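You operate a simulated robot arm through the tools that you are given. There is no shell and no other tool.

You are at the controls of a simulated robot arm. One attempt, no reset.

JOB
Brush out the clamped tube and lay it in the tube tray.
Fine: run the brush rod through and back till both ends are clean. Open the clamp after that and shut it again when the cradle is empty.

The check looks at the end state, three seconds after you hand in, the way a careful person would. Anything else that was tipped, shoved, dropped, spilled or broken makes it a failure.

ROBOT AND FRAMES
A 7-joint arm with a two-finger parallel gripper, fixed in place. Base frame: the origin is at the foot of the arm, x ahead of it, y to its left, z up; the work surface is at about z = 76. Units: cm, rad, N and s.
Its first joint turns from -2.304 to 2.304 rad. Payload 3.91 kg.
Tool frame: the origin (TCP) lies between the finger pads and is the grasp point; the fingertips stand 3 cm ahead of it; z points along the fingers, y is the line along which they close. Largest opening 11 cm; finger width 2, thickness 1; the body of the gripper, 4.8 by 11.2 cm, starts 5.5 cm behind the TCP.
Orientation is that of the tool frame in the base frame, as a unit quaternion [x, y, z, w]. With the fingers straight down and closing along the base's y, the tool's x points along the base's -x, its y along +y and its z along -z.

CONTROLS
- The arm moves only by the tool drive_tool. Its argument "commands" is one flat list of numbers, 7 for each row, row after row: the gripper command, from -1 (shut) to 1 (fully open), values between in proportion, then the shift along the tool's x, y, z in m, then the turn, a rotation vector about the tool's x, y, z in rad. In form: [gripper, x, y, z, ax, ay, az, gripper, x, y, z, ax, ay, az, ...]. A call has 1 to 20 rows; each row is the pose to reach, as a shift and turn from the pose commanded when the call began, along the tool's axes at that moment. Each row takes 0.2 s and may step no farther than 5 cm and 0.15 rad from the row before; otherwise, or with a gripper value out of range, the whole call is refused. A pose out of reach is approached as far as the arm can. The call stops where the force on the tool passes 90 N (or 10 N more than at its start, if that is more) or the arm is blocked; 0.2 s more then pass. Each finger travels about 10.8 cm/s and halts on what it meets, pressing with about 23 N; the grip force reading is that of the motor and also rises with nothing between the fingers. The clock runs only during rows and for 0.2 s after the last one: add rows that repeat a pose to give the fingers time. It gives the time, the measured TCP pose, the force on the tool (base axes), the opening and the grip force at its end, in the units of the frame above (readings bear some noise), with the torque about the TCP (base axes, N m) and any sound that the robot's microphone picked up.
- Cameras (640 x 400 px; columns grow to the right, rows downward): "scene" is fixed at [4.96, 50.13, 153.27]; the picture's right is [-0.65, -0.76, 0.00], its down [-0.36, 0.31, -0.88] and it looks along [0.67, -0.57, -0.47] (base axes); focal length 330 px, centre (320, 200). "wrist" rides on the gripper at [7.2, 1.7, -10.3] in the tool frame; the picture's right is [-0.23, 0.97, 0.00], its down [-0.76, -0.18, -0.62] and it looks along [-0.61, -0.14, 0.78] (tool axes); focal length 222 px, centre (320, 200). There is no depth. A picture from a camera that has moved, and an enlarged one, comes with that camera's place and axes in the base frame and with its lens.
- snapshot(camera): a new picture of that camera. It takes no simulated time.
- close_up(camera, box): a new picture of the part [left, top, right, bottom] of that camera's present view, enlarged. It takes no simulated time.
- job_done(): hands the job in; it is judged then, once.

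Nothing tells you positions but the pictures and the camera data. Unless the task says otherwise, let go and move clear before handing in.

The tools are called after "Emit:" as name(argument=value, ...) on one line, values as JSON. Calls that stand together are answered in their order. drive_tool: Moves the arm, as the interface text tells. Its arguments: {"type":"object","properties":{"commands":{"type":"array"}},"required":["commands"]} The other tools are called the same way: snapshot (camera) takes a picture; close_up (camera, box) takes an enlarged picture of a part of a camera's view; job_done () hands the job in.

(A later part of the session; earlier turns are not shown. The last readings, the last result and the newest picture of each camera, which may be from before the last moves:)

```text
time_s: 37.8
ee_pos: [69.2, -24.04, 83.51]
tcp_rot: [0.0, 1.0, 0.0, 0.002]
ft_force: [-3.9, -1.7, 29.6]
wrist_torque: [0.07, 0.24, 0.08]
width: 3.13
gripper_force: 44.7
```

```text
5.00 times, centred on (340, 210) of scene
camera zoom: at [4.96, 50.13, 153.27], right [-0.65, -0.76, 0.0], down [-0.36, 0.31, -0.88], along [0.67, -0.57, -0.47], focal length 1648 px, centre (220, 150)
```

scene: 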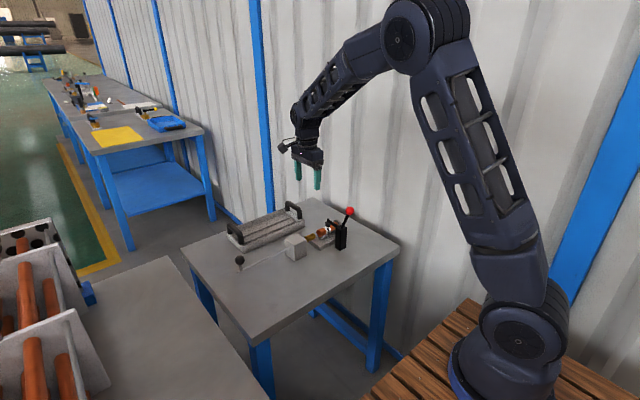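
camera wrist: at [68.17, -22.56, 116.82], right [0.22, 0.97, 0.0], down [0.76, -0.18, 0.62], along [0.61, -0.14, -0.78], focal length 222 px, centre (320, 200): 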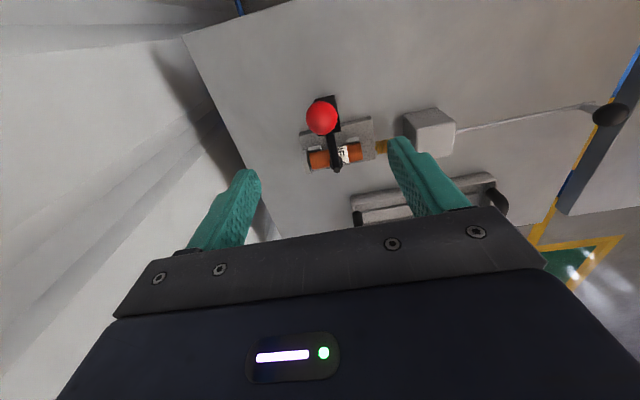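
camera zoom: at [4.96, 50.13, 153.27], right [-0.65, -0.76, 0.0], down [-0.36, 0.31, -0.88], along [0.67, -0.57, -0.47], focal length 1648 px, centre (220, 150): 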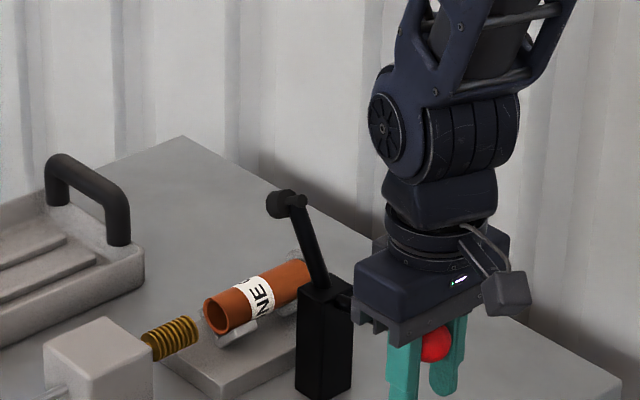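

The resistance has just risen (fz≈30 N), so the lever looks to be at its open stop with the arm about 75° up. I'll ease off, release the ball and check that it stays.

Emit:
drive_tool(commands=[-1, 0, 0, -0.001, 0, 0, 0, -0.6, 0, 0, -0.001, 0, 0, 0, -0.2, 0, 0, -0.001, 0, 0, 0, -0.2, 0, 0, -0.001, 0, 0, 0, -0.2, 0, 0, -0.001, 0, 0, 0])

Emit:
close_up(camera="scene", box=[300, 170, 380, 250])

Emit:
close_up(camera="wrist", box=[200, 80, 440, 240])

```text
time_s: 39.0
ee_pos: [69.16, -24.04, 83.59]
tcp_rot: [-0.001, 1.0, 0.0, 0.0]
ft_force: [-0.2, -0.8, 1.3]
wrist_torque: [-0.02, 0.01, 0.02]
width: 4.42
gripper_force: 0.0
```

```text
5.00 times, centred on (340, 210) of scene
camera zoom: at [4.96, 50.13, 153.27], right [-0.65, -0.76, 0.0], down [-0.36, 0.31, -0.88], along [0.67, -0.57, -0.47], focal length 1648 px, centre (220, 150)
```

zoom: 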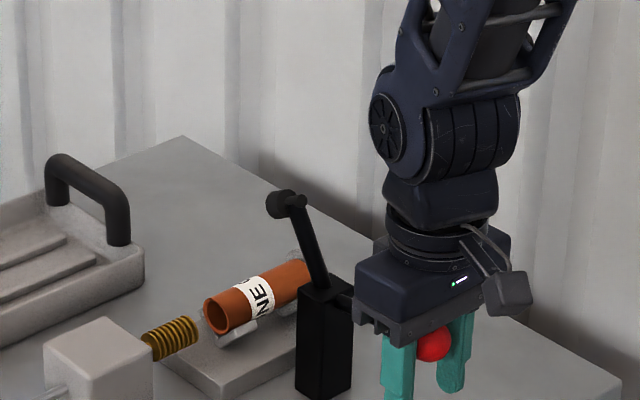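

```text
2.50 times, centred on (320, 160) of wrist
camera zoom: at [61.81, -22.42, 93.88], right [0.23, 0.97, 0.0], down [0.76, -0.18, 0.62], along [0.61, -0.14, -0.78], focal length 555 px, centre (320, 300)
```

zoom: 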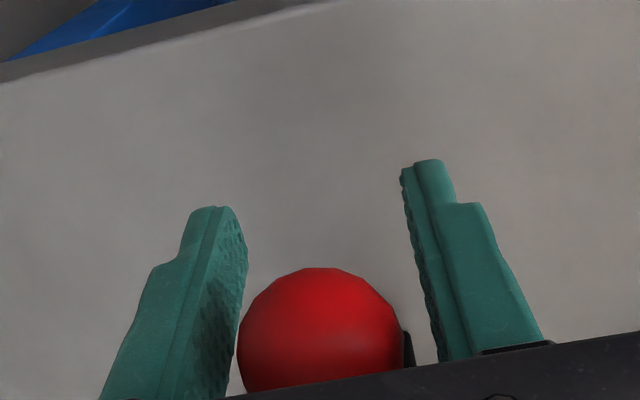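

The lever stays open with its ball at about (69, -24, 86). I'll lift straight off it, then turn the gripper to close along x for the tube.

Emit:
drive_tool(commands=[-0.1, 0, 0, -0.03, 0, 0, 0, 0, 0, 0, -0.07, 0, 0, 0, 0.3, 0, 0, -0.12, 0, 0, 0, 0.6, 0, 0, -0.17, 0, 0, 0, 0.6, 0, 0, -0.22, 0, 0, 0])

Emit:
close_up(camera="scene", box=[300, 170, 380, 250])

Emit:
snapshot(camera="wrist")

```text
time_s: 40.2
ee_pos: [69.14, -24.14, 105.47]
tcp_rot: [0.0, 1.0, 0.0, 0.0]
ft_force: [1.0, -0.2, -1.4]
wrist_torque: [0.01, 0.03, -0.04]
width: 8.8
gripper_force: 0.0
```

```text
5.00 times, centred on (340, 210) of scene
camera zoom: at [4.96, 50.13, 153.27], right [-0.65, -0.76, 0.0], down [-0.36, 0.31, -0.88], along [0.67, -0.57, -0.47], focal length 1648 px, centre (220, 150)
```

zoom: 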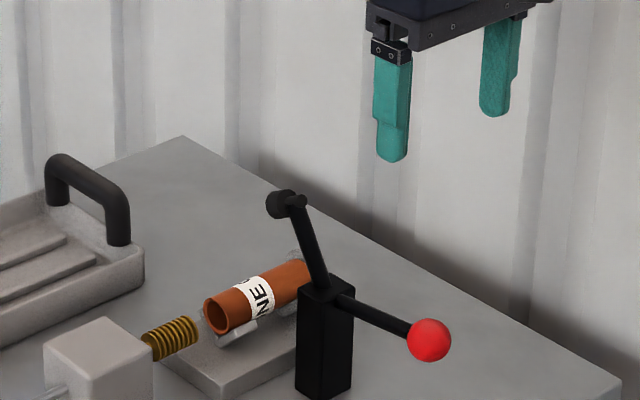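

```text
taken
camera wrist: at [61.81, -22.46, 115.88], right [0.23, 0.97, 0.0], down [0.76, -0.18, 0.62], along [0.61, -0.14, -0.78], focal length 222 px, centre (320, 200)
```

wrist: 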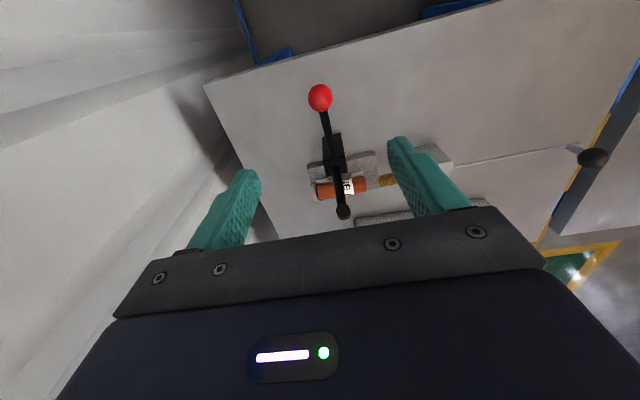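

The clamp is open with the arm tilted about 60° up, its pad near (85, -24, 90). I'll turn the gripper and move to a closer viewpoint over the tube to measure it.

Emit:
drive_tool(commands=[0.6, -0.015, 0.015, 0.0, 0, 0, 0.143, 0.6, -0.03, 0.03, 0.0, 0, 0, 0.286, 0.6, -0.046, 0.044, 0.0, 0, 0, 0.428, 0.6, -0.061, 0.059, 0.0, 0, 0, 0.571, 0.6, -0.077, 0.073, 0.0, 0, 0, 0.714, 0.6, -0.092, 0.088, 0.0, 0, 0, 0.857, 0.6, -0.107, 0.102, 0.0, 0, 0, 1.0, 0.6, -0.123, 0.117, 0.0, 0, 0, 1.142, 0.6, -0.138, 0.132, 0.01, 0, 0, 1.285, 0.6, -0.154, 0.147, 0.02, 0, 0, 1.428, 0.6, -0.169, 0.161, 0.03, 0, 0, 1.5708])

Emit:
close_up(camera="wrist", box=[220, 60, 420, 225])

Emit:
close_up(camera="scene", box=[315, 205, 355, 245])

```text
time_s: 42.6
ee_pos: [86.06, -7.95, 102.52]
tcp_rot: [0.709, 0.706, 0.0, 0.001]
ft_force: [-0.3, -0.2, -0.3]
wrist_torque: [-0.01, 0.01, 0.01]
width: 8.78
gripper_force: 0.1
```

```text
2.42 times, centred on (320, 142) of wrist
camera zoom: at [87.68, -0.74, 112.93], right [0.97, -0.23, 0.0], down [-0.18, -0.76, 0.62], along [-0.14, -0.61, -0.78], focal length 538 px, centre (320, 339)
```

zoom: 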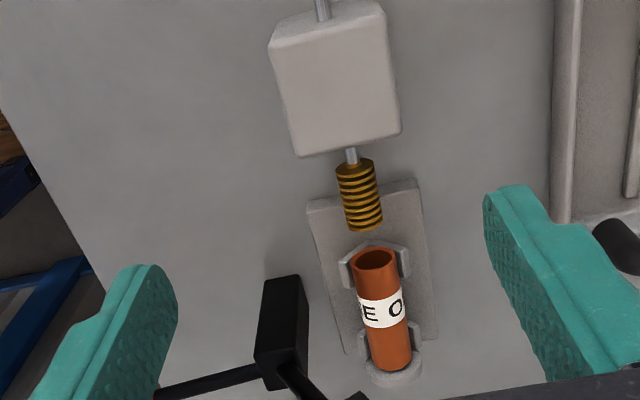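

```text
10.00 times, centred on (335, 225) of scene
camera zoom: at [4.96, 50.13, 153.27], right [-0.65, -0.76, 0.0], down [-0.36, 0.31, -0.88], along [0.67, -0.57, -0.47], focal length 3296 px, centre (170, -50)
```

zoom: 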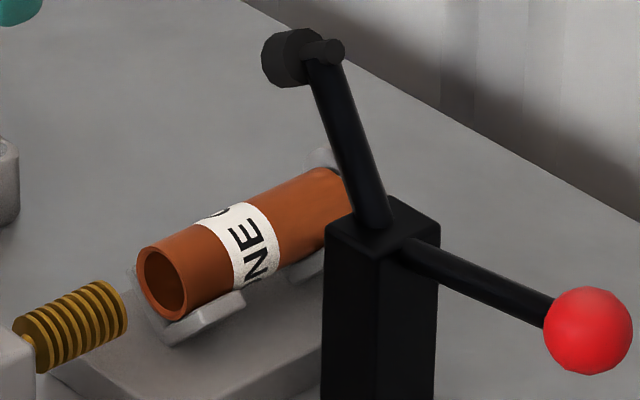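

The tube runs y≈-19.7 to -28.7 at x≈87, z≈81, resting in two V-blocks with a gap at about y -22.3 to -26. The raised clamp pad (y≈-24, z≈90) would block a vertical gripper body. I'll lean the tool 30° toward +y and approach the gap along the tool axis, starting with the lean at a stand-off.

Emit:
drive_tool(commands=[0.4, -0.02, 0.003, 0.02, 0, -0.131, 0, 0.2, -0.043, 0.005, 0.047, 0, -0.262, 0, 0.0, -0.065, 0.007, 0.07, 0, -0.393, 0, -0.09, -0.0865, 0.0094, 0.094, 0, -0.5236, 0, -0.09, -0.0865, 0.0094, 0.094, 0, -0.5236, 0])

Emit:
close_up(camera="scene", box=[290, 150, 370, 250])

Emit:
snapshot(camera="wrist")

```text
time_s: 43.8
ee_pos: [86.97, -16.78, 93.22]
tcp_rot: [0.683, 0.683, -0.183, 0.183]
ft_force: [-0.6, -0.8, 0.9]
wrist_torque: [0.05, -0.04, -0.02]
width: 5.02
gripper_force: 0.0
```

```text
4.00 times, centred on (330, 200) of scene
camera zoom: at [4.96, 50.13, 153.27], right [-0.65, -0.76, 0.0], down [-0.36, 0.31, -0.88], along [0.67, -0.57, -0.47], focal length 1318 px, centre (280, 200)
```

zoom: 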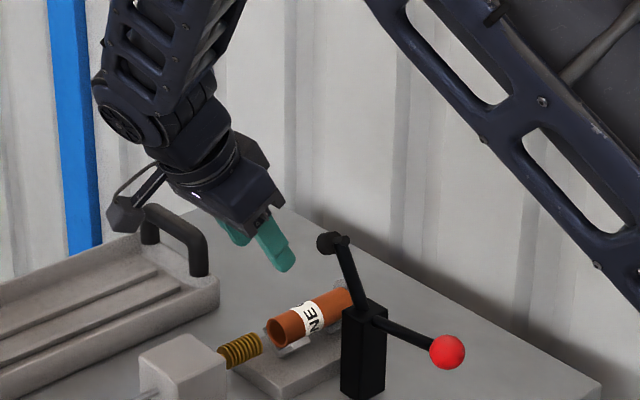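

```text
taken
camera wrist: at [88.59, -5.28, 98.51], right [0.97, -0.2, 0.11], down [-0.18, -0.35, 0.92], along [-0.14, -0.92, -0.37], focal length 222 px, centre (320, 200)
```

wrist: 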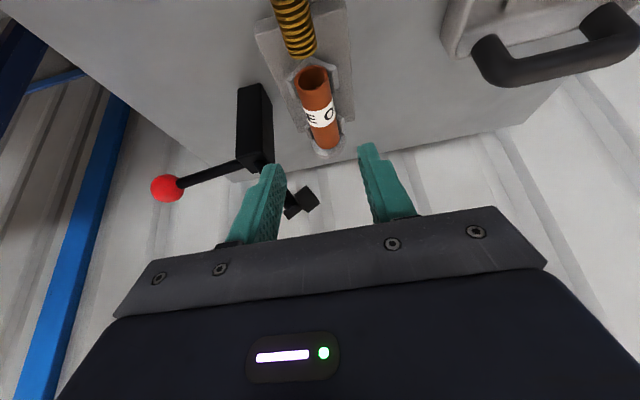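

The lean is as intended and the tube lies straight ahead between the fingers. I'll advance along the tool axis most of the way and check.

Emit:
drive_tool(commands=[-0.09, 0, 0, 0.03, 0, 0, 0, -0.09, 0.001, 0, 0.06, 0, 0, 0, -0.09, 0.001, 0, 0.08, 0, 0, 0])

Emit:
close_up(camera="scene", box=[300, 180, 364, 244])

Emit:
close_up(camera="wrist", box=[200, 40, 440, 240])

```text
time_s: 44.6
ee_pos: [86.98, -20.55, 86.1]
tcp_rot: [0.683, 0.683, -0.182, 0.183]
ft_force: [-0.6, -0.7, 0.5]
wrist_torque: [0.02, -0.01, 0.02]
width: 5.01
gripper_force: 0.0
```

```text
6.25 times, centred on (332, 212) of scene
camera zoom: at [4.96, 50.13, 153.27], right [-0.65, -0.76, 0.0], down [-0.36, 0.31, -0.88], along [0.67, -0.57, -0.47], focal length 2060 px, centre (245, 125)
```

zoom: 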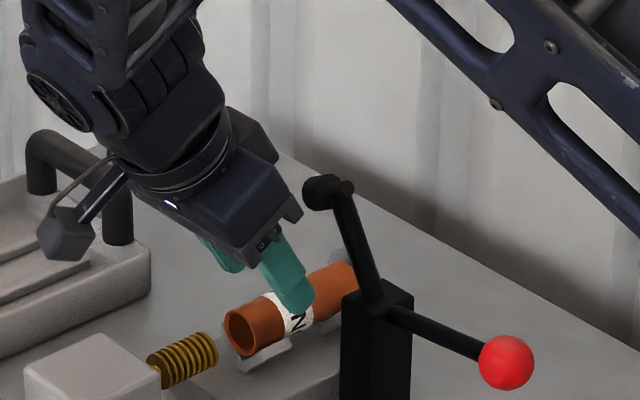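

```text
2.00 times, centred on (320, 140) of wrist
camera zoom: at [88.62, -9.15, 91.49], right [0.97, -0.2, 0.11], down [-0.18, -0.35, 0.92], along [-0.14, -0.92, -0.37], focal length 444 px, centre (320, 320)
```

zoom: 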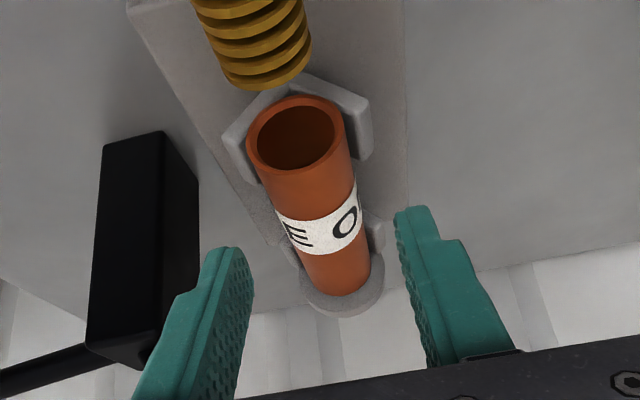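

The fingers straddle the tube with clearance to the pad. I'll advance the last 4 cm.

Emit:
drive_tool(commands=[-0.09, 0, 0, 0.01, 0, 0, 0, -0.09, 0, 0, 0.02, 0, 0, 0, -0.09, 0, 0, 0.03, 0, 0, 0, -0.09, 0, 0, 0.038, 0, 0, 0])

Emit:
close_up(camera="scene", box=[300, 180, 364, 244])

Emit:
close_up(camera="wrist", box=[200, 40, 440, 240])

```text
time_s: 45.6
ee_pos: [87.3, -22.29, 83.07]
tcp_rot: [0.681, 0.685, -0.18, 0.185]
ft_force: [15.8, 19.3, 17.1]
wrist_torque: [-1.52, 1.45, -0.16]
width: 5.01
gripper_force: 0.0
```

```text
6.25 times, centred on (332, 212) of scene
camera zoom: at [4.96, 50.13, 153.27], right [-0.65, -0.76, 0.0], down [-0.36, 0.31, -0.88], along [0.67, -0.57, -0.47], focal length 2060 px, centre (245, 125)
```

zoom: 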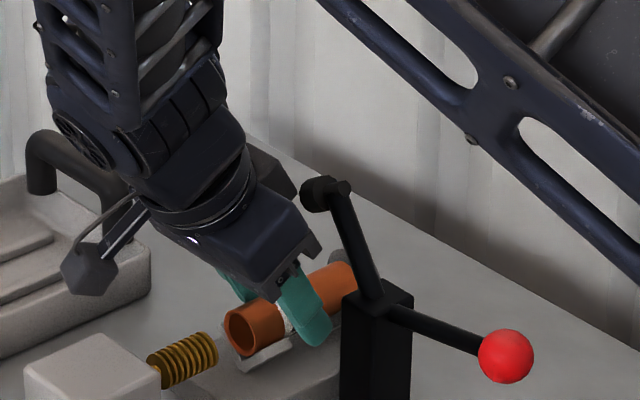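

```text
2.00 times, centred on (320, 140) of wrist
camera zoom: at [88.74, -10.79, 88.37], right [0.97, -0.19, 0.12], down [-0.18, -0.35, 0.92], along [-0.14, -0.92, -0.37], focal length 444 px, centre (320, 320)
```

zoom: 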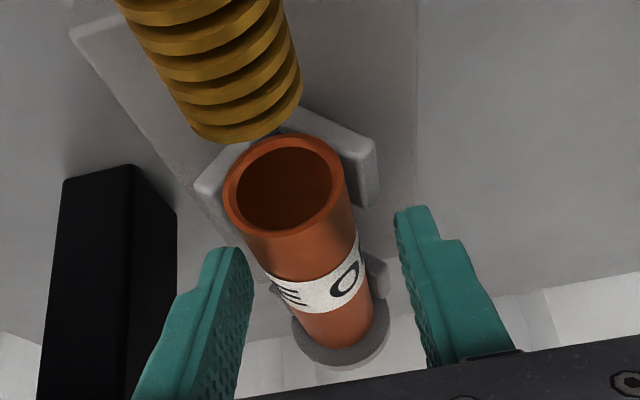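

The reaction force and torque point to something on the back of the hand (a block opposite the camera) touching the clamp pad. I'll back straight out along the tool axis and reassess.

Emit:
drive_tool(commands=[-0.09, 0, 0, -0.01, 0, 0, 0, -0.09, 0, 0, -0.03, 0, 0, 0, -0.09, 0, 0, -0.06, 0, 0, 0, -0.09, 0, 0, -0.09, 0, 0, 0])

Emit:
close_up(camera="scene", box=[290, 160, 370, 240])

Emit:
close_up(camera="wrist", box=[120, 0, 440, 240])

```text
time_s: 46.6
ee_pos: [86.9, -17.94, 90.69]
tcp_rot: [0.683, 0.682, -0.183, 0.183]
ft_force: [0.0, 0.3, -0.1]
wrist_torque: [-0.01, -0.02, 0.0]
width: 5.0
gripper_force: 0.0
```

```text
5.00 times, centred on (330, 200) of scene
camera zoom: at [4.96, 50.13, 153.27], right [-0.65, -0.76, 0.0], down [-0.36, 0.31, -0.88], along [0.67, -0.57, -0.47], focal length 1648 px, centre (270, 200)
```

zoom: 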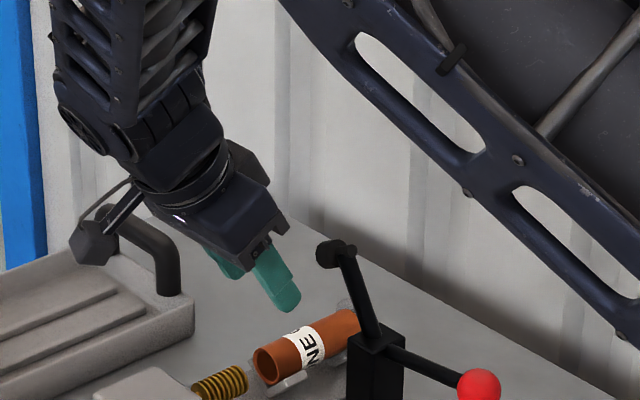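

```text
1.67 times, centred on (280, 120) of wrist
camera zoom: at [88.66, -6.53, 96.07], right [0.97, -0.2, 0.11], down [-0.18, -0.35, 0.92], along [-0.14, -0.92, -0.37], focal length 370 px, centre (387, 333)
```

zoom: 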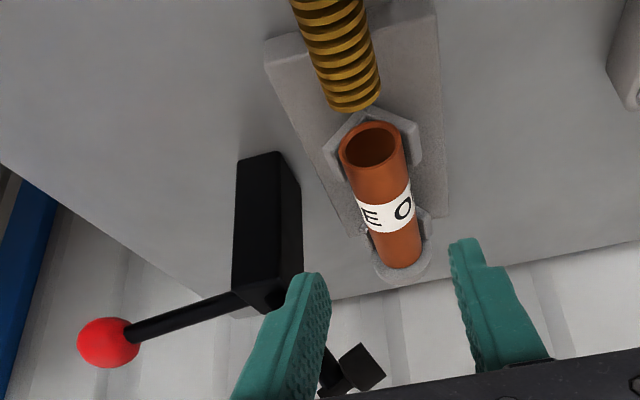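

Nothing was displaced; the culprit is a block on the hand's back side, opposite the camera. I'll retreat up, straighten, and turn the hand 180° so that block faces +y and only the higher-mounted camera sits on the pad side.

Emit:
drive_tool(commands=[-0.09, -0.008, 0, -0.034, 0, 0, 0, -0.09, -0.018, 0, -0.068, 0, 0.131, 0, -0.09, -0.03, 0, -0.102, 0, 0.262, 0, -0.09, -0.042, 0, -0.136, 0, 0.393, 0, -0.09, -0.0524, 0, -0.1695, 0, 0.5236, 0])

Emit:
drive_tool(commands=[-0.09, 0, 0, 0, 0, 0, -0.15, -0.09, 0, 0, 0, 0, 0, -0.3, -0.09, 0, 0, 0, 0, 0, -0.45, -0.09, 0, 0, 0, 0, 0, -0.6, -0.09, 0, 0, 0, 0, 0, -0.75, -0.09, 0, 0, 0, 0, 0, -0.9, -0.09, 0, 0, 0, 0, 0, -1.05, -0.09, 0, 0, 0, 0, 0, -1.2, -0.09, 0, 0, 0, 0, 0, -1.35, -0.09, 0, 0, 0, 0, 0, -1.5])

Emit:
drive_tool(commands=[-0.09, 0, 0, 0, 0, 0, -0.15, -0.09, 0, 0, 0, 0, 0, -0.3, -0.09, 0, 0, 0, 0, 0, -0.45, -0.09, 0, 0, 0, 0, 0, -0.6, -0.09, 0, 0, 0, 0, 0, -0.75, -0.09, 0, 0, 0, 0, 0, -0.9, -0.09, 0, 0, 0, 0, 0, -1.05, -0.09, 0, 0, 0, 0, 0, -1.2, -0.09, 0, 0, 0, 0, 0, -1.35, -0.09, 0, 0, 0, 0, 0, -1.5, -0.09, 0, 0, 0, 0, 0, -1.6416])

Emit:
snapshot(camera="scene")

Emit:
snapshot(camera="wrist")

```text
time_s: 47.8
ee_pos: [86.88, -14.03, 107.95]
tcp_rot: [0.707, 0.707, 0.0, -0.001]
ft_force: [-0.1, -0.1, -1.0]
wrist_torque: [-0.07, 0.01, 0.0]
width: 5.02
gripper_force: 0.1
```

```text
time_s: 50.0
ee_pos: [87.0, -14.03, 107.95]
tcp_rot: [0.034, 0.999, 0.0, 0.0]
ft_force: [0.0, 1.0, 0.3]
wrist_torque: [0.04, 0.01, 0.0]
width: 5.0
gripper_force: 0.0
```

```text
time_s: 52.4
ee_pos: [86.96, -13.99, 107.9]
tcp_rot: [0.708, -0.707, 0.0, 0.0]
ft_force: [0.2, 0.9, 1.1]
wrist_torque: [0.02, 0.04, -0.01]
width: 5.02
gripper_force: 0.1
```

```text
taken
```

scene: 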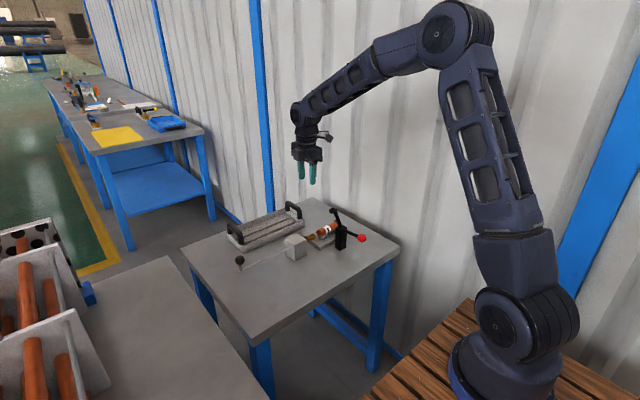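

```text
taken
camera wrist: at [85.24, -21.28, 118.31], right [-0.97, 0.23, 0.0], down [0.18, 0.76, 0.62], along [0.14, 0.61, -0.78], focal length 222 px, centre (320, 200)
```

wrist: 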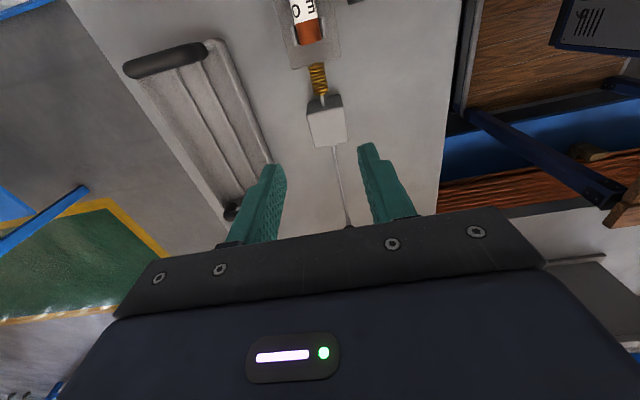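

The turn worked. I'll look closely at the hand's shape and use this view to measure the tray as well.

Emit:
close_up(camera="scene", box=[275, 90, 345, 195])

Emit:
close_up(camera="wrist", box=[100, 0, 360, 240])

Emit:
close_up(camera="scene", box=[220, 195, 310, 255])

```text
3.81 times, centred on (310, 142) of scene
camera zoom: at [4.96, 50.13, 153.27], right [-0.65, -0.76, 0.0], down [-0.36, 0.31, -0.88], along [0.67, -0.57, -0.47], focal length 1256 px, centre (358, 419)
```

zoom: 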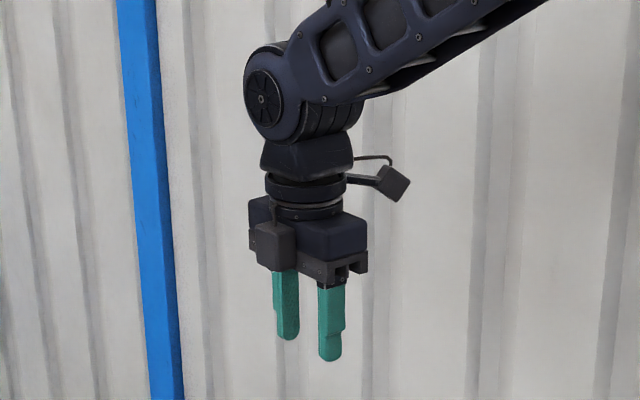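

```text
1.67 times, centred on (230, 120) of wrist
camera zoom: at [85.24, -21.28, 118.31], right [-0.97, 0.23, 0.0], down [0.18, 0.76, 0.62], along [0.14, 0.61, -0.78], focal length 370 px, centre (470, 333)
```

zoom: 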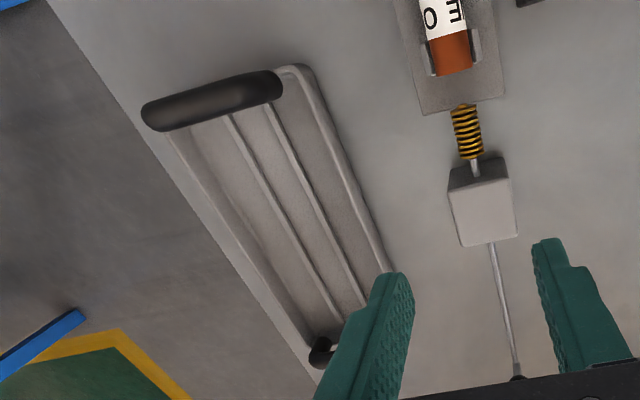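

```text
6.67 times, centred on (265, 225) of scene
camera zoom: at [4.96, 50.13, 153.27], right [-0.65, -0.76, 0.0], down [-0.36, 0.31, -0.88], along [0.67, -0.57, -0.47], focal length 2198 px, centre (687, 33)
```

zoom: 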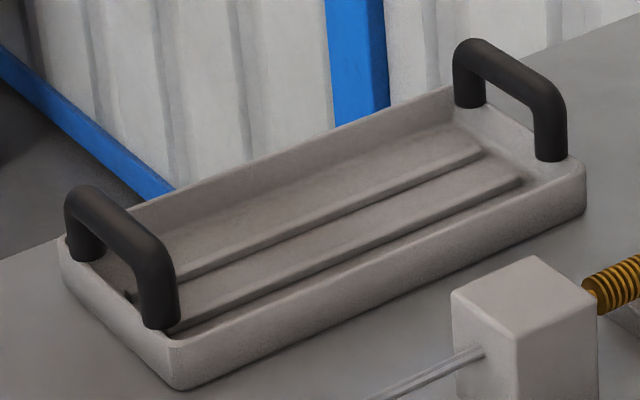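

The tray has a wall at x≈100 and two low ridges at x≈105 and 109, with its floor near z≈77. Now I'll lean 33° toward +y with the camera on the -y side and take up the stand-off pose before the tube.

Emit:
drive_tool(commands=[-0.09, 0.008, 0, 0.035, 0, 0.1, 0, -0.09, 0.015, 0, 0.07, 0, 0.22, 0, -0.09, 0.022, 0, 0.105, 0, 0.34, 0, -0.09, 0.029, 0, 0.14, 0, 0.46, 0, -0.09, 0.0346, 0, 0.1666, 0, 0.576, 0, -0.09, 0.0346, 0, 0.1666, 0, 0.576, 0])

Emit:
close_up(camera="scene", box=[290, 150, 370, 240])

Emit:
snapshot(camera="wrist")

```text
time_s: 53.8
ee_pos: [87.04, -17.42, 91.17]
tcp_rot: [-0.678, 0.678, -0.202, -0.201]
ft_force: [1.1, -0.1, -0.2]
wrist_torque: [-0.03, 0.03, -0.02]
width: 5.0
gripper_force: 0.1
```

```text
4.44 times, centred on (330, 195) of scene
camera zoom: at [4.96, 50.13, 153.27], right [-0.65, -0.76, 0.0], down [-0.36, 0.31, -0.88], along [0.67, -0.57, -0.47], focal length 1465 px, centre (276, 222)
```

zoom: 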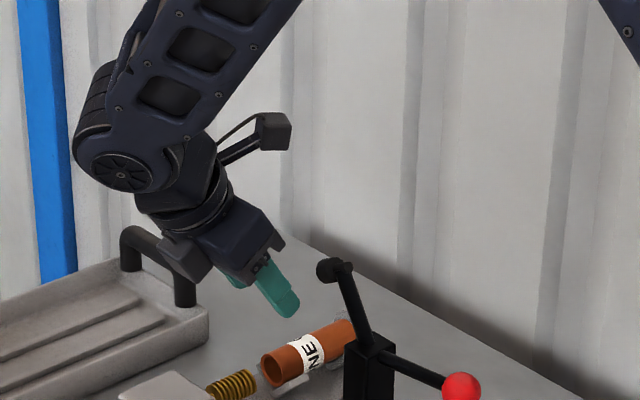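

```text
taken
camera wrist: at [85.23, -17.91, 103.91], right [-0.97, 0.19, -0.12], down [0.18, 0.98, 0.11], along [0.14, 0.08, -0.99], focal length 222 px, centre (320, 200)
```

wrist: 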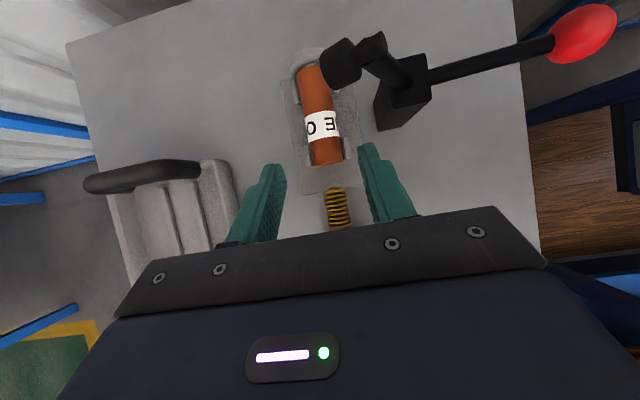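

Emit:
close_up(camera="wrist", box=[260, 30, 400, 210])

```text
2.22 times, centred on (330, 120) of wrist
camera zoom: at [85.23, -17.91, 103.91], right [-0.97, 0.19, -0.12], down [0.18, 0.98, 0.11], along [0.14, 0.08, -0.99], focal length 494 px, centre (298, 378)
```

zoom: 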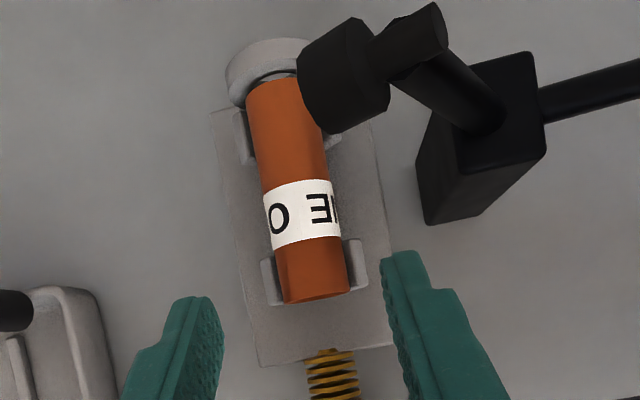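

From this top view the V-blocks span y -19.5…-21.7 and -26.1…-28.5, and the tube centre is at y≈-24, x≈87. I'll advance along the tool axis in small steps, watching for contact.

Emit:
drive_tool(commands=[-0.09, 0, 0, 0.02, 0, 0, 0, -0.09, 0, 0, 0.04, 0, 0, 0, -0.09, 0, 0, 0.06, 0, 0, 0])

Emit:
close_up(camera="scene", box=[300, 160, 370, 240])

Emit:
snapshot(camera="wrist")

```text
time_s: 54.6
ee_pos: [86.99, -20.69, 86.44]
tcp_rot: [-0.677, 0.678, -0.201, -0.201]
ft_force: [0.2, 0.5, 0.5]
wrist_torque: [0.0, -0.01, -0.02]
width: 4.99
gripper_force: 0.0
```

```text
5.00 times, centred on (335, 200) of scene
camera zoom: at [4.96, 50.13, 153.27], right [-0.65, -0.76, 0.0], down [-0.36, 0.31, -0.88], along [0.67, -0.57, -0.47], focal length 1648 px, centre (245, 200)
```

zoom: 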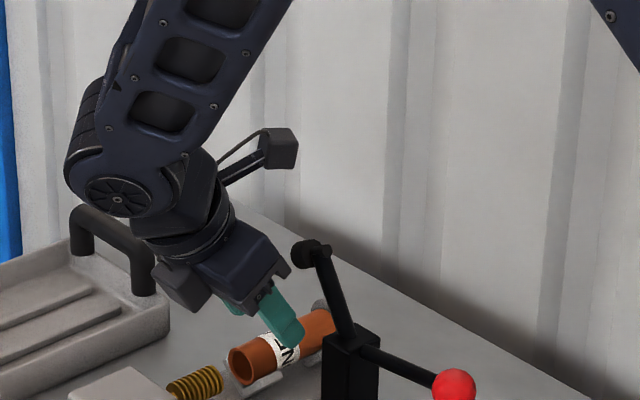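

```text
taken
camera wrist: at [85.15, -21.23, 98.93], right [-0.97, 0.19, -0.12], down [0.18, 0.98, 0.11], along [0.14, 0.08, -0.99], focal length 222 px, centre (320, 200)
```

wrist: 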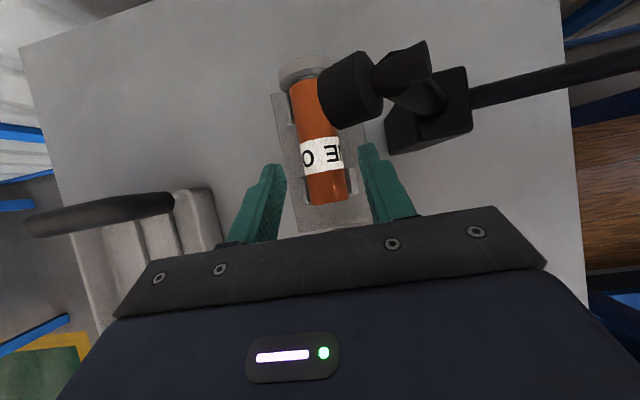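

Emit:
drive_tool(commands=[-0.09, 0, 0, 0.01, 0, 0, 0, -0.09, 0, 0, 0.02, 0, 0, 0, -0.09, 0, 0, 0.03, 0, 0, 0])

Emit:
close_up(camera="scene", box=[300, 160, 370, 240])

Emit:
snapshot(camera="wrist")

```text
time_s: 55.4
ee_pos: [86.89, -22.37, 83.73]
tcp_rot: [-0.678, 0.678, -0.2, -0.201]
ft_force: [0.4, 0.1, 1.3]
wrist_torque: [0.0, -0.01, -0.02]
width: 4.98
gripper_force: 0.0
```

```text
5.00 times, centred on (335, 200) of scene
camera zoom: at [4.96, 50.13, 153.27], right [-0.65, -0.76, 0.0], down [-0.36, 0.31, -0.88], along [0.67, -0.57, -0.47], focal length 1648 px, centre (245, 200)
```

zoom: 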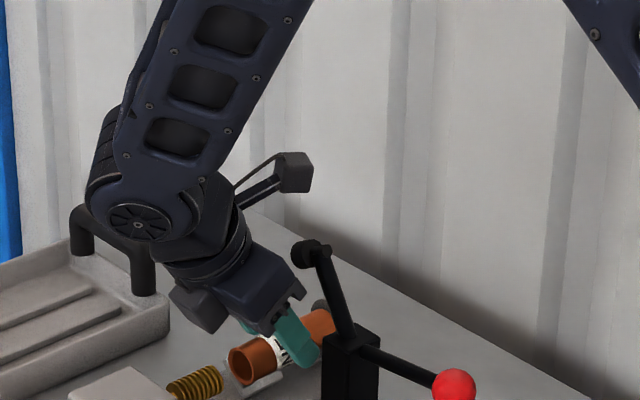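

```text
taken
camera wrist: at [85.2, -22.85, 96.4], right [-0.97, 0.19, -0.12], down [0.18, 0.98, 0.11], along [0.14, 0.08, -0.99], focal length 222 px, centre (320, 200)
```

wrist: 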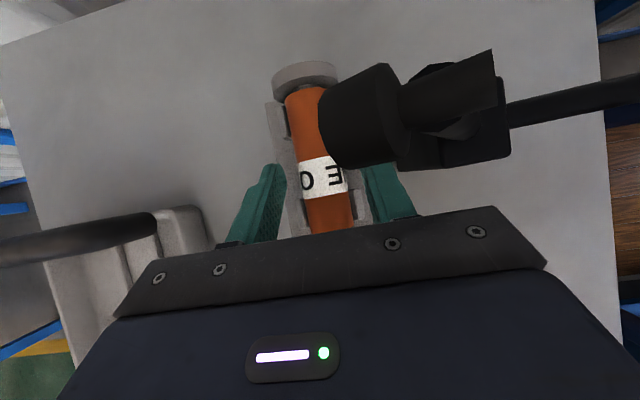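

Emit:
drive_tool(commands=[-0.09, 0, 0, 0.005, 0, 0, 0, -0.09, 0.0005, 0, 0.0095, 0, 0, 0, -0.09, 0.0005, 0, 0.0095, 0, 0, 0])

Emit:
close_up(camera="scene", box=[310, 200, 360, 245])

Emit:
snapshot(camera="wrist")

```text
time_s: 56.2
ee_pos: [87.05, -22.73, 83.0]
tcp_rot: [0.678, -0.678, 0.201, 0.202]
ft_force: [0.4, 0.4, 0.4]
wrist_torque: [-0.02, 0.01, -0.01]
width: 5.03
gripper_force: 0.0
```

```text
8.89 times, centred on (335, 222) of scene
camera zoom: at [4.96, 50.13, 153.27], right [-0.65, -0.76, 0.0], down [-0.36, 0.31, -0.88], along [0.67, -0.57, -0.47], focal length 2930 px, centre (187, 0)
```

zoom: 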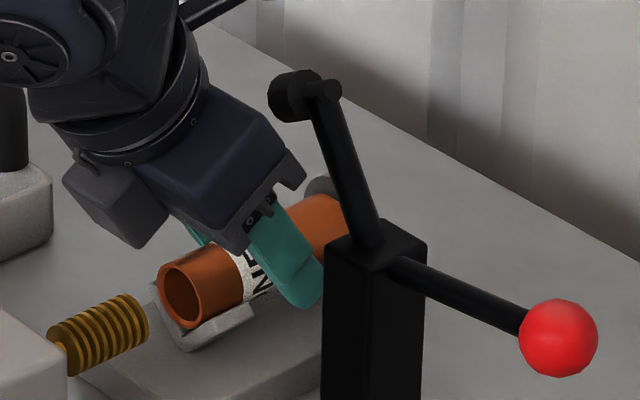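

```text
taken
camera wrist: at [85.19, -23.42, 95.64], right [-0.97, 0.19, -0.12], down [0.18, 0.98, 0.11], along [0.14, 0.08, -0.99], focal length 222 px, centre (320, 200)
```

wrist: 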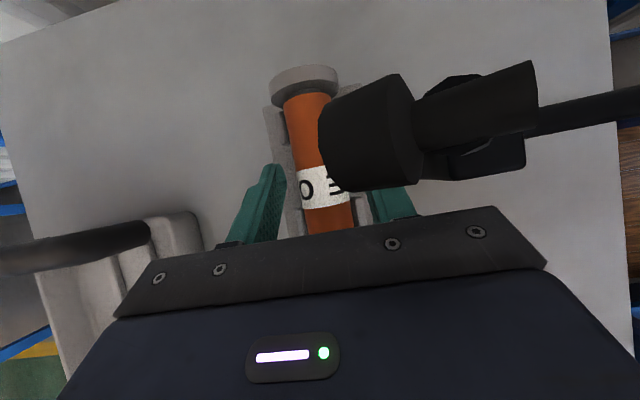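

The fingers are around the tube with no contact to the pad. I'll close on the tube.

Emit:
drive_tool(commands=[-0.3, 0, 0, 0, 0, 0, 0, -1, 0, 0, 0, 0, 0, 0, -1, 0, 0, 0, 0, 0, 0, -1, 0, 0, 0, 0, 0, 0])

Emit:
close_up(camera="scene", box=[310, 200, 360, 245])

```text
time_s: 57.2
ee_pos: [87.05, -22.94, 82.93]
tcp_rot: [-0.678, 0.678, -0.201, -0.201]
ft_force: [6.5, -0.7, 4.1]
wrist_torque: [-0.26, -0.4, 0.45]
width: 2.79
gripper_force: 22.9
```

```text
8.89 times, centred on (335, 222) of scene
camera zoom: at [4.96, 50.13, 153.27], right [-0.65, -0.76, 0.0], down [-0.36, 0.31, -0.88], along [0.67, -0.57, -0.47], focal length 2930 px, centre (187, 0)
```

zoom: 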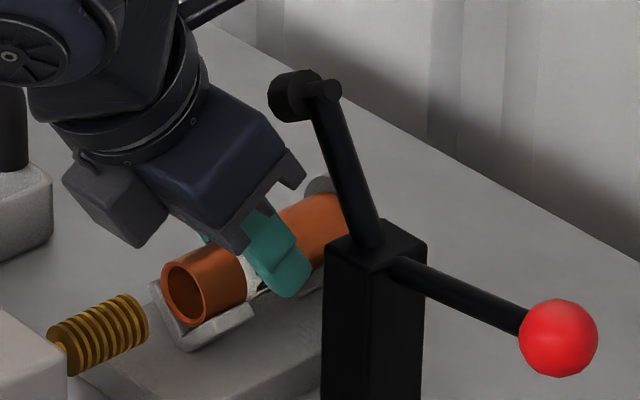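

Emit:
close_up(camera="scene", box=[320, 215, 350, 240])

Emit:
close_up(camera="wrist", box=[220, 50, 440, 240])

```text
16.00 times, centred on (335, 228) of scene
camera zoom: at [4.96, 50.13, 153.27], right [-0.65, -0.76, 0.0], down [-0.36, 0.31, -0.88], along [0.67, -0.57, -0.47], focal length 5274 px, centre (80, -240)
```

zoom: 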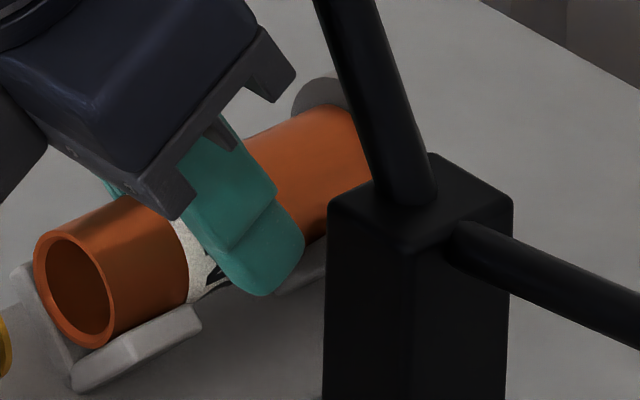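

```text
2.11 times, centred on (330, 145) of wrist
camera zoom: at [85.21, -23.41, 95.66], right [-0.97, 0.19, -0.12], down [0.18, 0.98, 0.11], along [0.14, 0.08, -0.99], focal length 468 px, centre (299, 316)
```

zoom: 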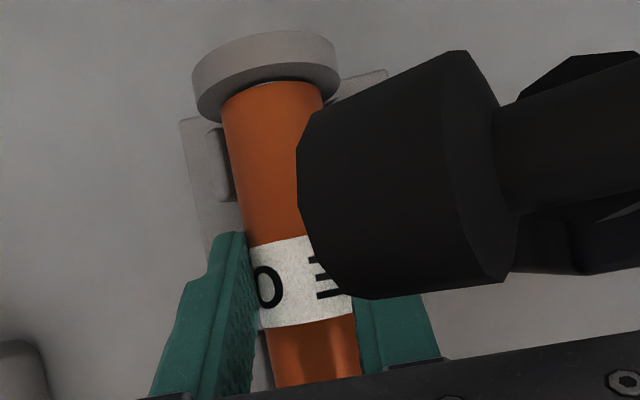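

The pads measure 2.79 cm, a little less than the tube's apparent 3.05 cm, so they may be biting slightly above its widest line. I'll reopen, go 0.6 cm deeper and grip again.

Emit:
drive_tool(commands=[-0.3, 0, 0, 0, 0, 0, 0, -0.1, 0, 0, 0, 0, 0, 0, -0.1, 0, 0, 0, 0, 0, 0, -0.1, 0, 0, 0.003, 0, 0, 0, -0.1, 0, 0, 0.006, 0, 0, 0, -0.1, 0, 0, 0.006, 0, 0, 0])

Emit:
close_up(camera="scene", box=[320, 215, 350, 240])

```text
time_s: 58.6
ee_pos: [86.96, -23.24, 82.51]
tcp_rot: [-0.678, 0.678, -0.2, -0.201]
ft_force: [-0.4, 0.2, 0.5]
wrist_torque: [0.01, -0.02, 0.02]
width: 4.95
gripper_force: 0.0
```

```text
16.00 times, centred on (335, 228) of scene
camera zoom: at [4.96, 50.13, 153.27], right [-0.65, -0.76, 0.0], down [-0.36, 0.31, -0.88], along [0.67, -0.57, -0.47], focal length 5274 px, centre (80, -240)
```

zoom: 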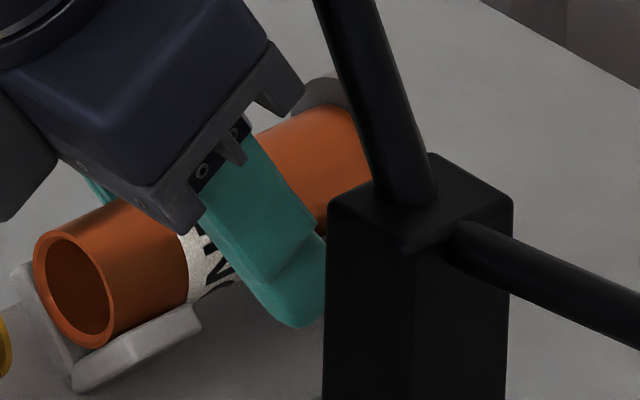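

Emit:
drive_tool(commands=[-0.3, 0, 0, 0, 0, 0, 0, -0.6, 0, 0, 0, 0, 0, 0, -1, 0, 0, 0, 0, 0, 0, -1, 0, 0, 0, 0, 0, 0, -1, 0, 0, 0, 0, 0, 0])

Emit:
close_up(camera="scene", box=[320, 215, 350, 240])

```text
time_s: 59.8
ee_pos: [87.02, -23.28, 82.34]
tcp_rot: [0.678, -0.678, 0.2, 0.2]
ft_force: [6.2, -2.6, 3.7]
wrist_torque: [-0.17, -0.11, 0.1]
width: 3.02
gripper_force: 23.7
```

```text
16.00 times, centred on (335, 228) of scene
camera zoom: at [4.96, 50.13, 153.27], right [-0.65, -0.76, 0.0], down [-0.36, 0.31, -0.88], along [0.67, -0.57, -0.47], focal length 5274 px, centre (80, -240)
```

zoom: 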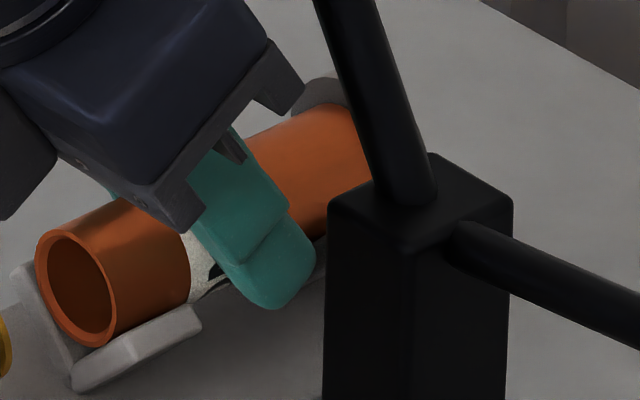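

The width is now 3.02 cm, practically the full diameter, so the pads are at the tube's widest line. I'll lift a little along the tool axis to test the grip.

Emit:
drive_tool(commands=[-1, 0, 0, -0.002, 0, 0, 0, -1, 0, 0, -0.005, 0, 0, 0, -1, 0, 0, -0.01, 0, 0, 0, -1, 0, 0, -0.01, 0, 0, 0])

Emit:
close_up(camera="scene", box=[310, 200, 360, 245])

Emit:
close_up(camera="wrist", box=[220, 50, 440, 240])

```text
time_s: 60.8
ee_pos: [87.03, -22.71, 83.26]
tcp_rot: [0.678, -0.678, 0.201, 0.2]
ft_force: [-1.4, 0.1, -2.5]
wrist_torque: [0.03, 0.0, -0.01]
width: 3.06
gripper_force: 23.6
```

```text
8.89 times, centred on (335, 222) of scene
camera zoom: at [4.96, 50.13, 153.27], right [-0.65, -0.76, 0.0], down [-0.36, 0.31, -0.88], along [0.67, -0.57, -0.47], focal length 2930 px, centre (187, 0)
```

zoom: 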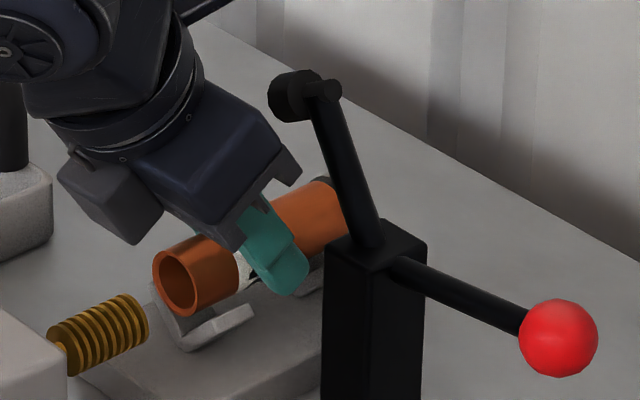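

```text
2.11 times, centred on (330, 145) of wrist
camera zoom: at [85.18, -23.15, 95.95], right [-0.97, 0.19, -0.12], down [0.18, 0.98, 0.11], along [0.14, 0.08, -0.99], focal length 468 px, centre (299, 316)
```

zoom: 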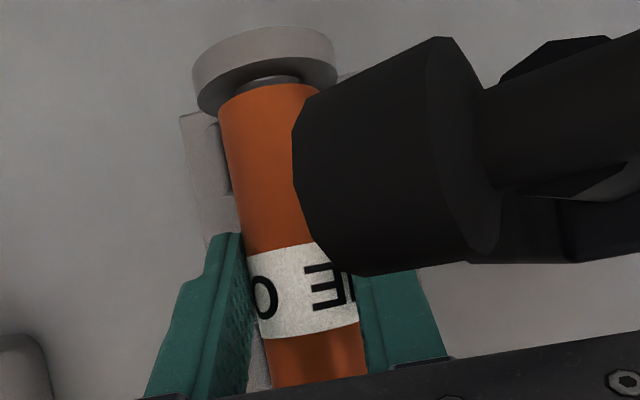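

The tube lifts cleanly and level, about 2.5 N in weight. I'll raise it clear of the V-blocks while keeping it below the clamp pad, then slide out toward +x before going up.

Emit:
drive_tool(commands=[-1, 0, 0, -0.008, 0, 0, 0, -1, 0, 0, -0.016, 0, 0, 0, -1, 0, 0, -0.024, 0, 0, 0, -1, 0, -0.02, -0.024, 0, 0, 0, -1, 0, -0.04, -0.024, 0, 0, 0, -1, 0, -0.06, -0.026, 0, 0, 0, -1, 0, -0.08, -0.026, 0, 0, 0])

Emit:
close_up(camera="scene", box=[270, 170, 370, 250])

Emit:
snapshot(camera="wrist")

```text
time_s: 62.3
ee_pos: [92.73, -21.47, 86.05]
tcp_rot: [-0.676, 0.678, -0.201, -0.206]
ft_force: [-45.9, 11.7, 60.3]
wrist_torque: [-0.16, 4.78, -1.09]
width: 10.35
gripper_force: 23.1
stopped in row 7: the force on the tool passed its limit at 126 N (the readings are from after the stop); the commanded pose is now the measured one
```

```text
5.00 times, centred on (320, 210) of scene
camera zoom: at [4.96, 50.13, 153.27], right [-0.65, -0.76, 0.0], down [-0.36, 0.31, -0.88], along [0.67, -0.57, -0.47], focal length 1648 px, centre (320, 150)
```

zoom: 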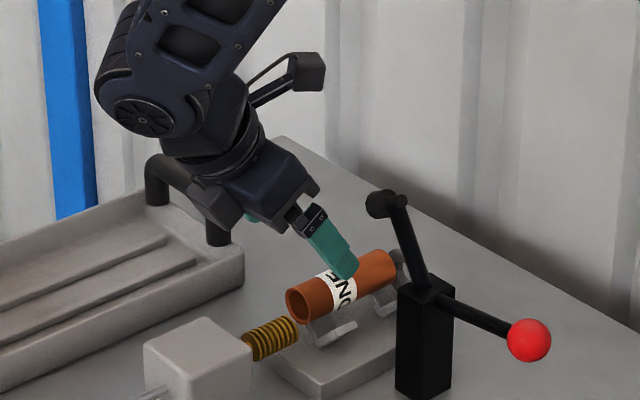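

```text
taken
camera wrist: at [91.14, -21.86, 98.71], right [-0.97, 0.2, -0.12], down [0.18, 0.98, 0.1], along [0.14, 0.07, -0.99], focal length 222 px, centre (320, 200)
```

wrist: 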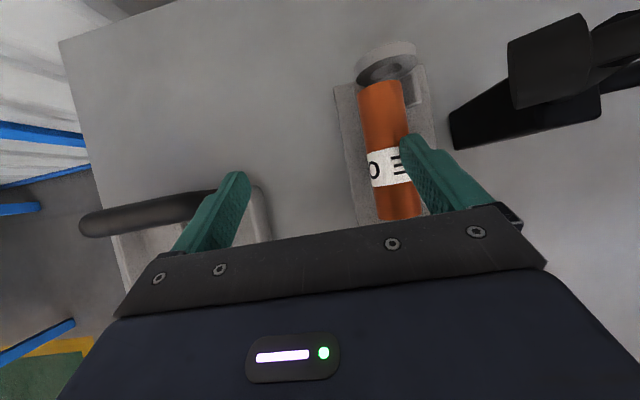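

The motion stopped on force, so the tube evidently slipped back toward the V-blocks and one finger is now pressing on it. I'll look closely before moving anything.

Emit:
close_up(camera="scene", box=[310, 205, 355, 245])

Emit:
close_up(camera="wrist", box=[300, 20, 520, 240])

```text
10.00 times, centred on (332, 225) of scene
camera zoom: at [4.96, 50.13, 153.27], right [-0.65, -0.76, 0.0], down [-0.36, 0.31, -0.88], along [0.67, -0.57, -0.47], focal length 3296 px, centre (195, -50)
```

zoom: 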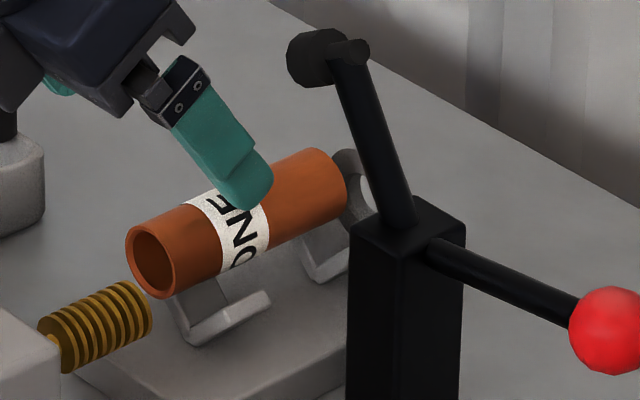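

```text
1.82 times, centred on (410, 130) of wrist
camera zoom: at [91.14, -21.86, 98.71], right [-0.97, 0.2, -0.12], down [0.18, 0.98, 0.1], along [0.14, 0.07, -0.99], focal length 404 px, centre (156, 327)
```

zoom: 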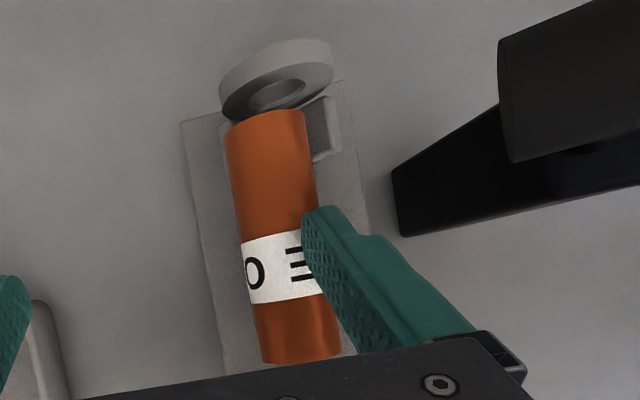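

The tube slid up the +x faces of the V-blocks and about 1.3 cm toward +y, and it still leans on the -x finger; the fixtures look unmoved. I'll hold the finger width and ease the finger back toward -x so the tube settles into the V again, then rise.

Emit:
drive_tool(commands=[0.88, 0, 0.002, 0, 0, 0, 0, 0.88, 0, 0.004, 0, 0, 0, 0, 0.88, 0, 0.006, 0, 0, 0, 0, 0.88, 0, 0.008, 0, 0, 0, 0, 0.88, 0, 0.01, 0, 0, 0, 0, 0.88, 0, 0.012, 0, 0, 0, 0])

Emit:
close_up(camera="scene", box=[310, 205, 355, 245])

Emit:
close_up(camera="wrist", box=[300, 20, 520, 240])

```text
time_s: 63.7
ee_pos: [91.91, -21.47, 85.38]
tcp_rot: [-0.677, 0.678, -0.199, -0.205]
ft_force: [-0.7, 0.1, -1.1]
wrist_torque: [0.07, -0.13, -0.02]
width: 10.34
gripper_force: 0.1
```

```text
10.00 times, centred on (332, 225) of scene
camera zoom: at [4.96, 50.13, 153.27], right [-0.65, -0.76, 0.0], down [-0.36, 0.31, -0.88], along [0.67, -0.57, -0.47], focal length 3296 px, centre (195, -50)
```

zoom: 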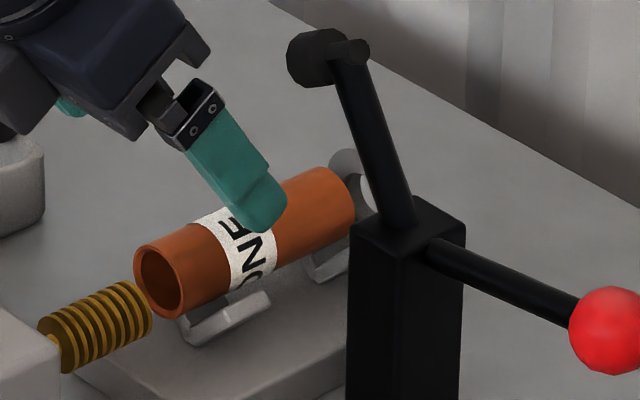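

```text
1.82 times, centred on (410, 130) of wrist
camera zoom: at [90.24, -21.83, 98.13], right [-0.97, 0.19, -0.12], down [0.18, 0.98, 0.1], along [0.14, 0.08, -0.99], focal length 404 px, centre (156, 327)
```

zoom: 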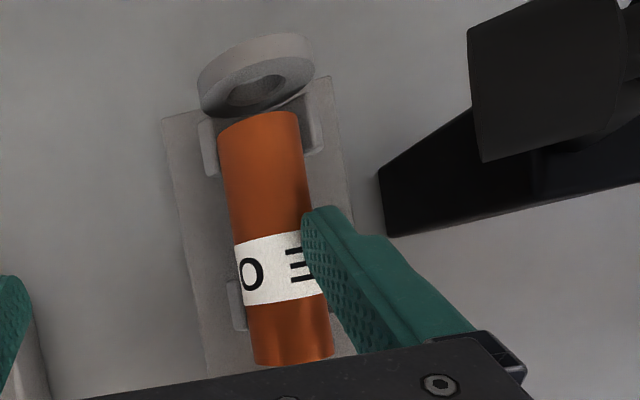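

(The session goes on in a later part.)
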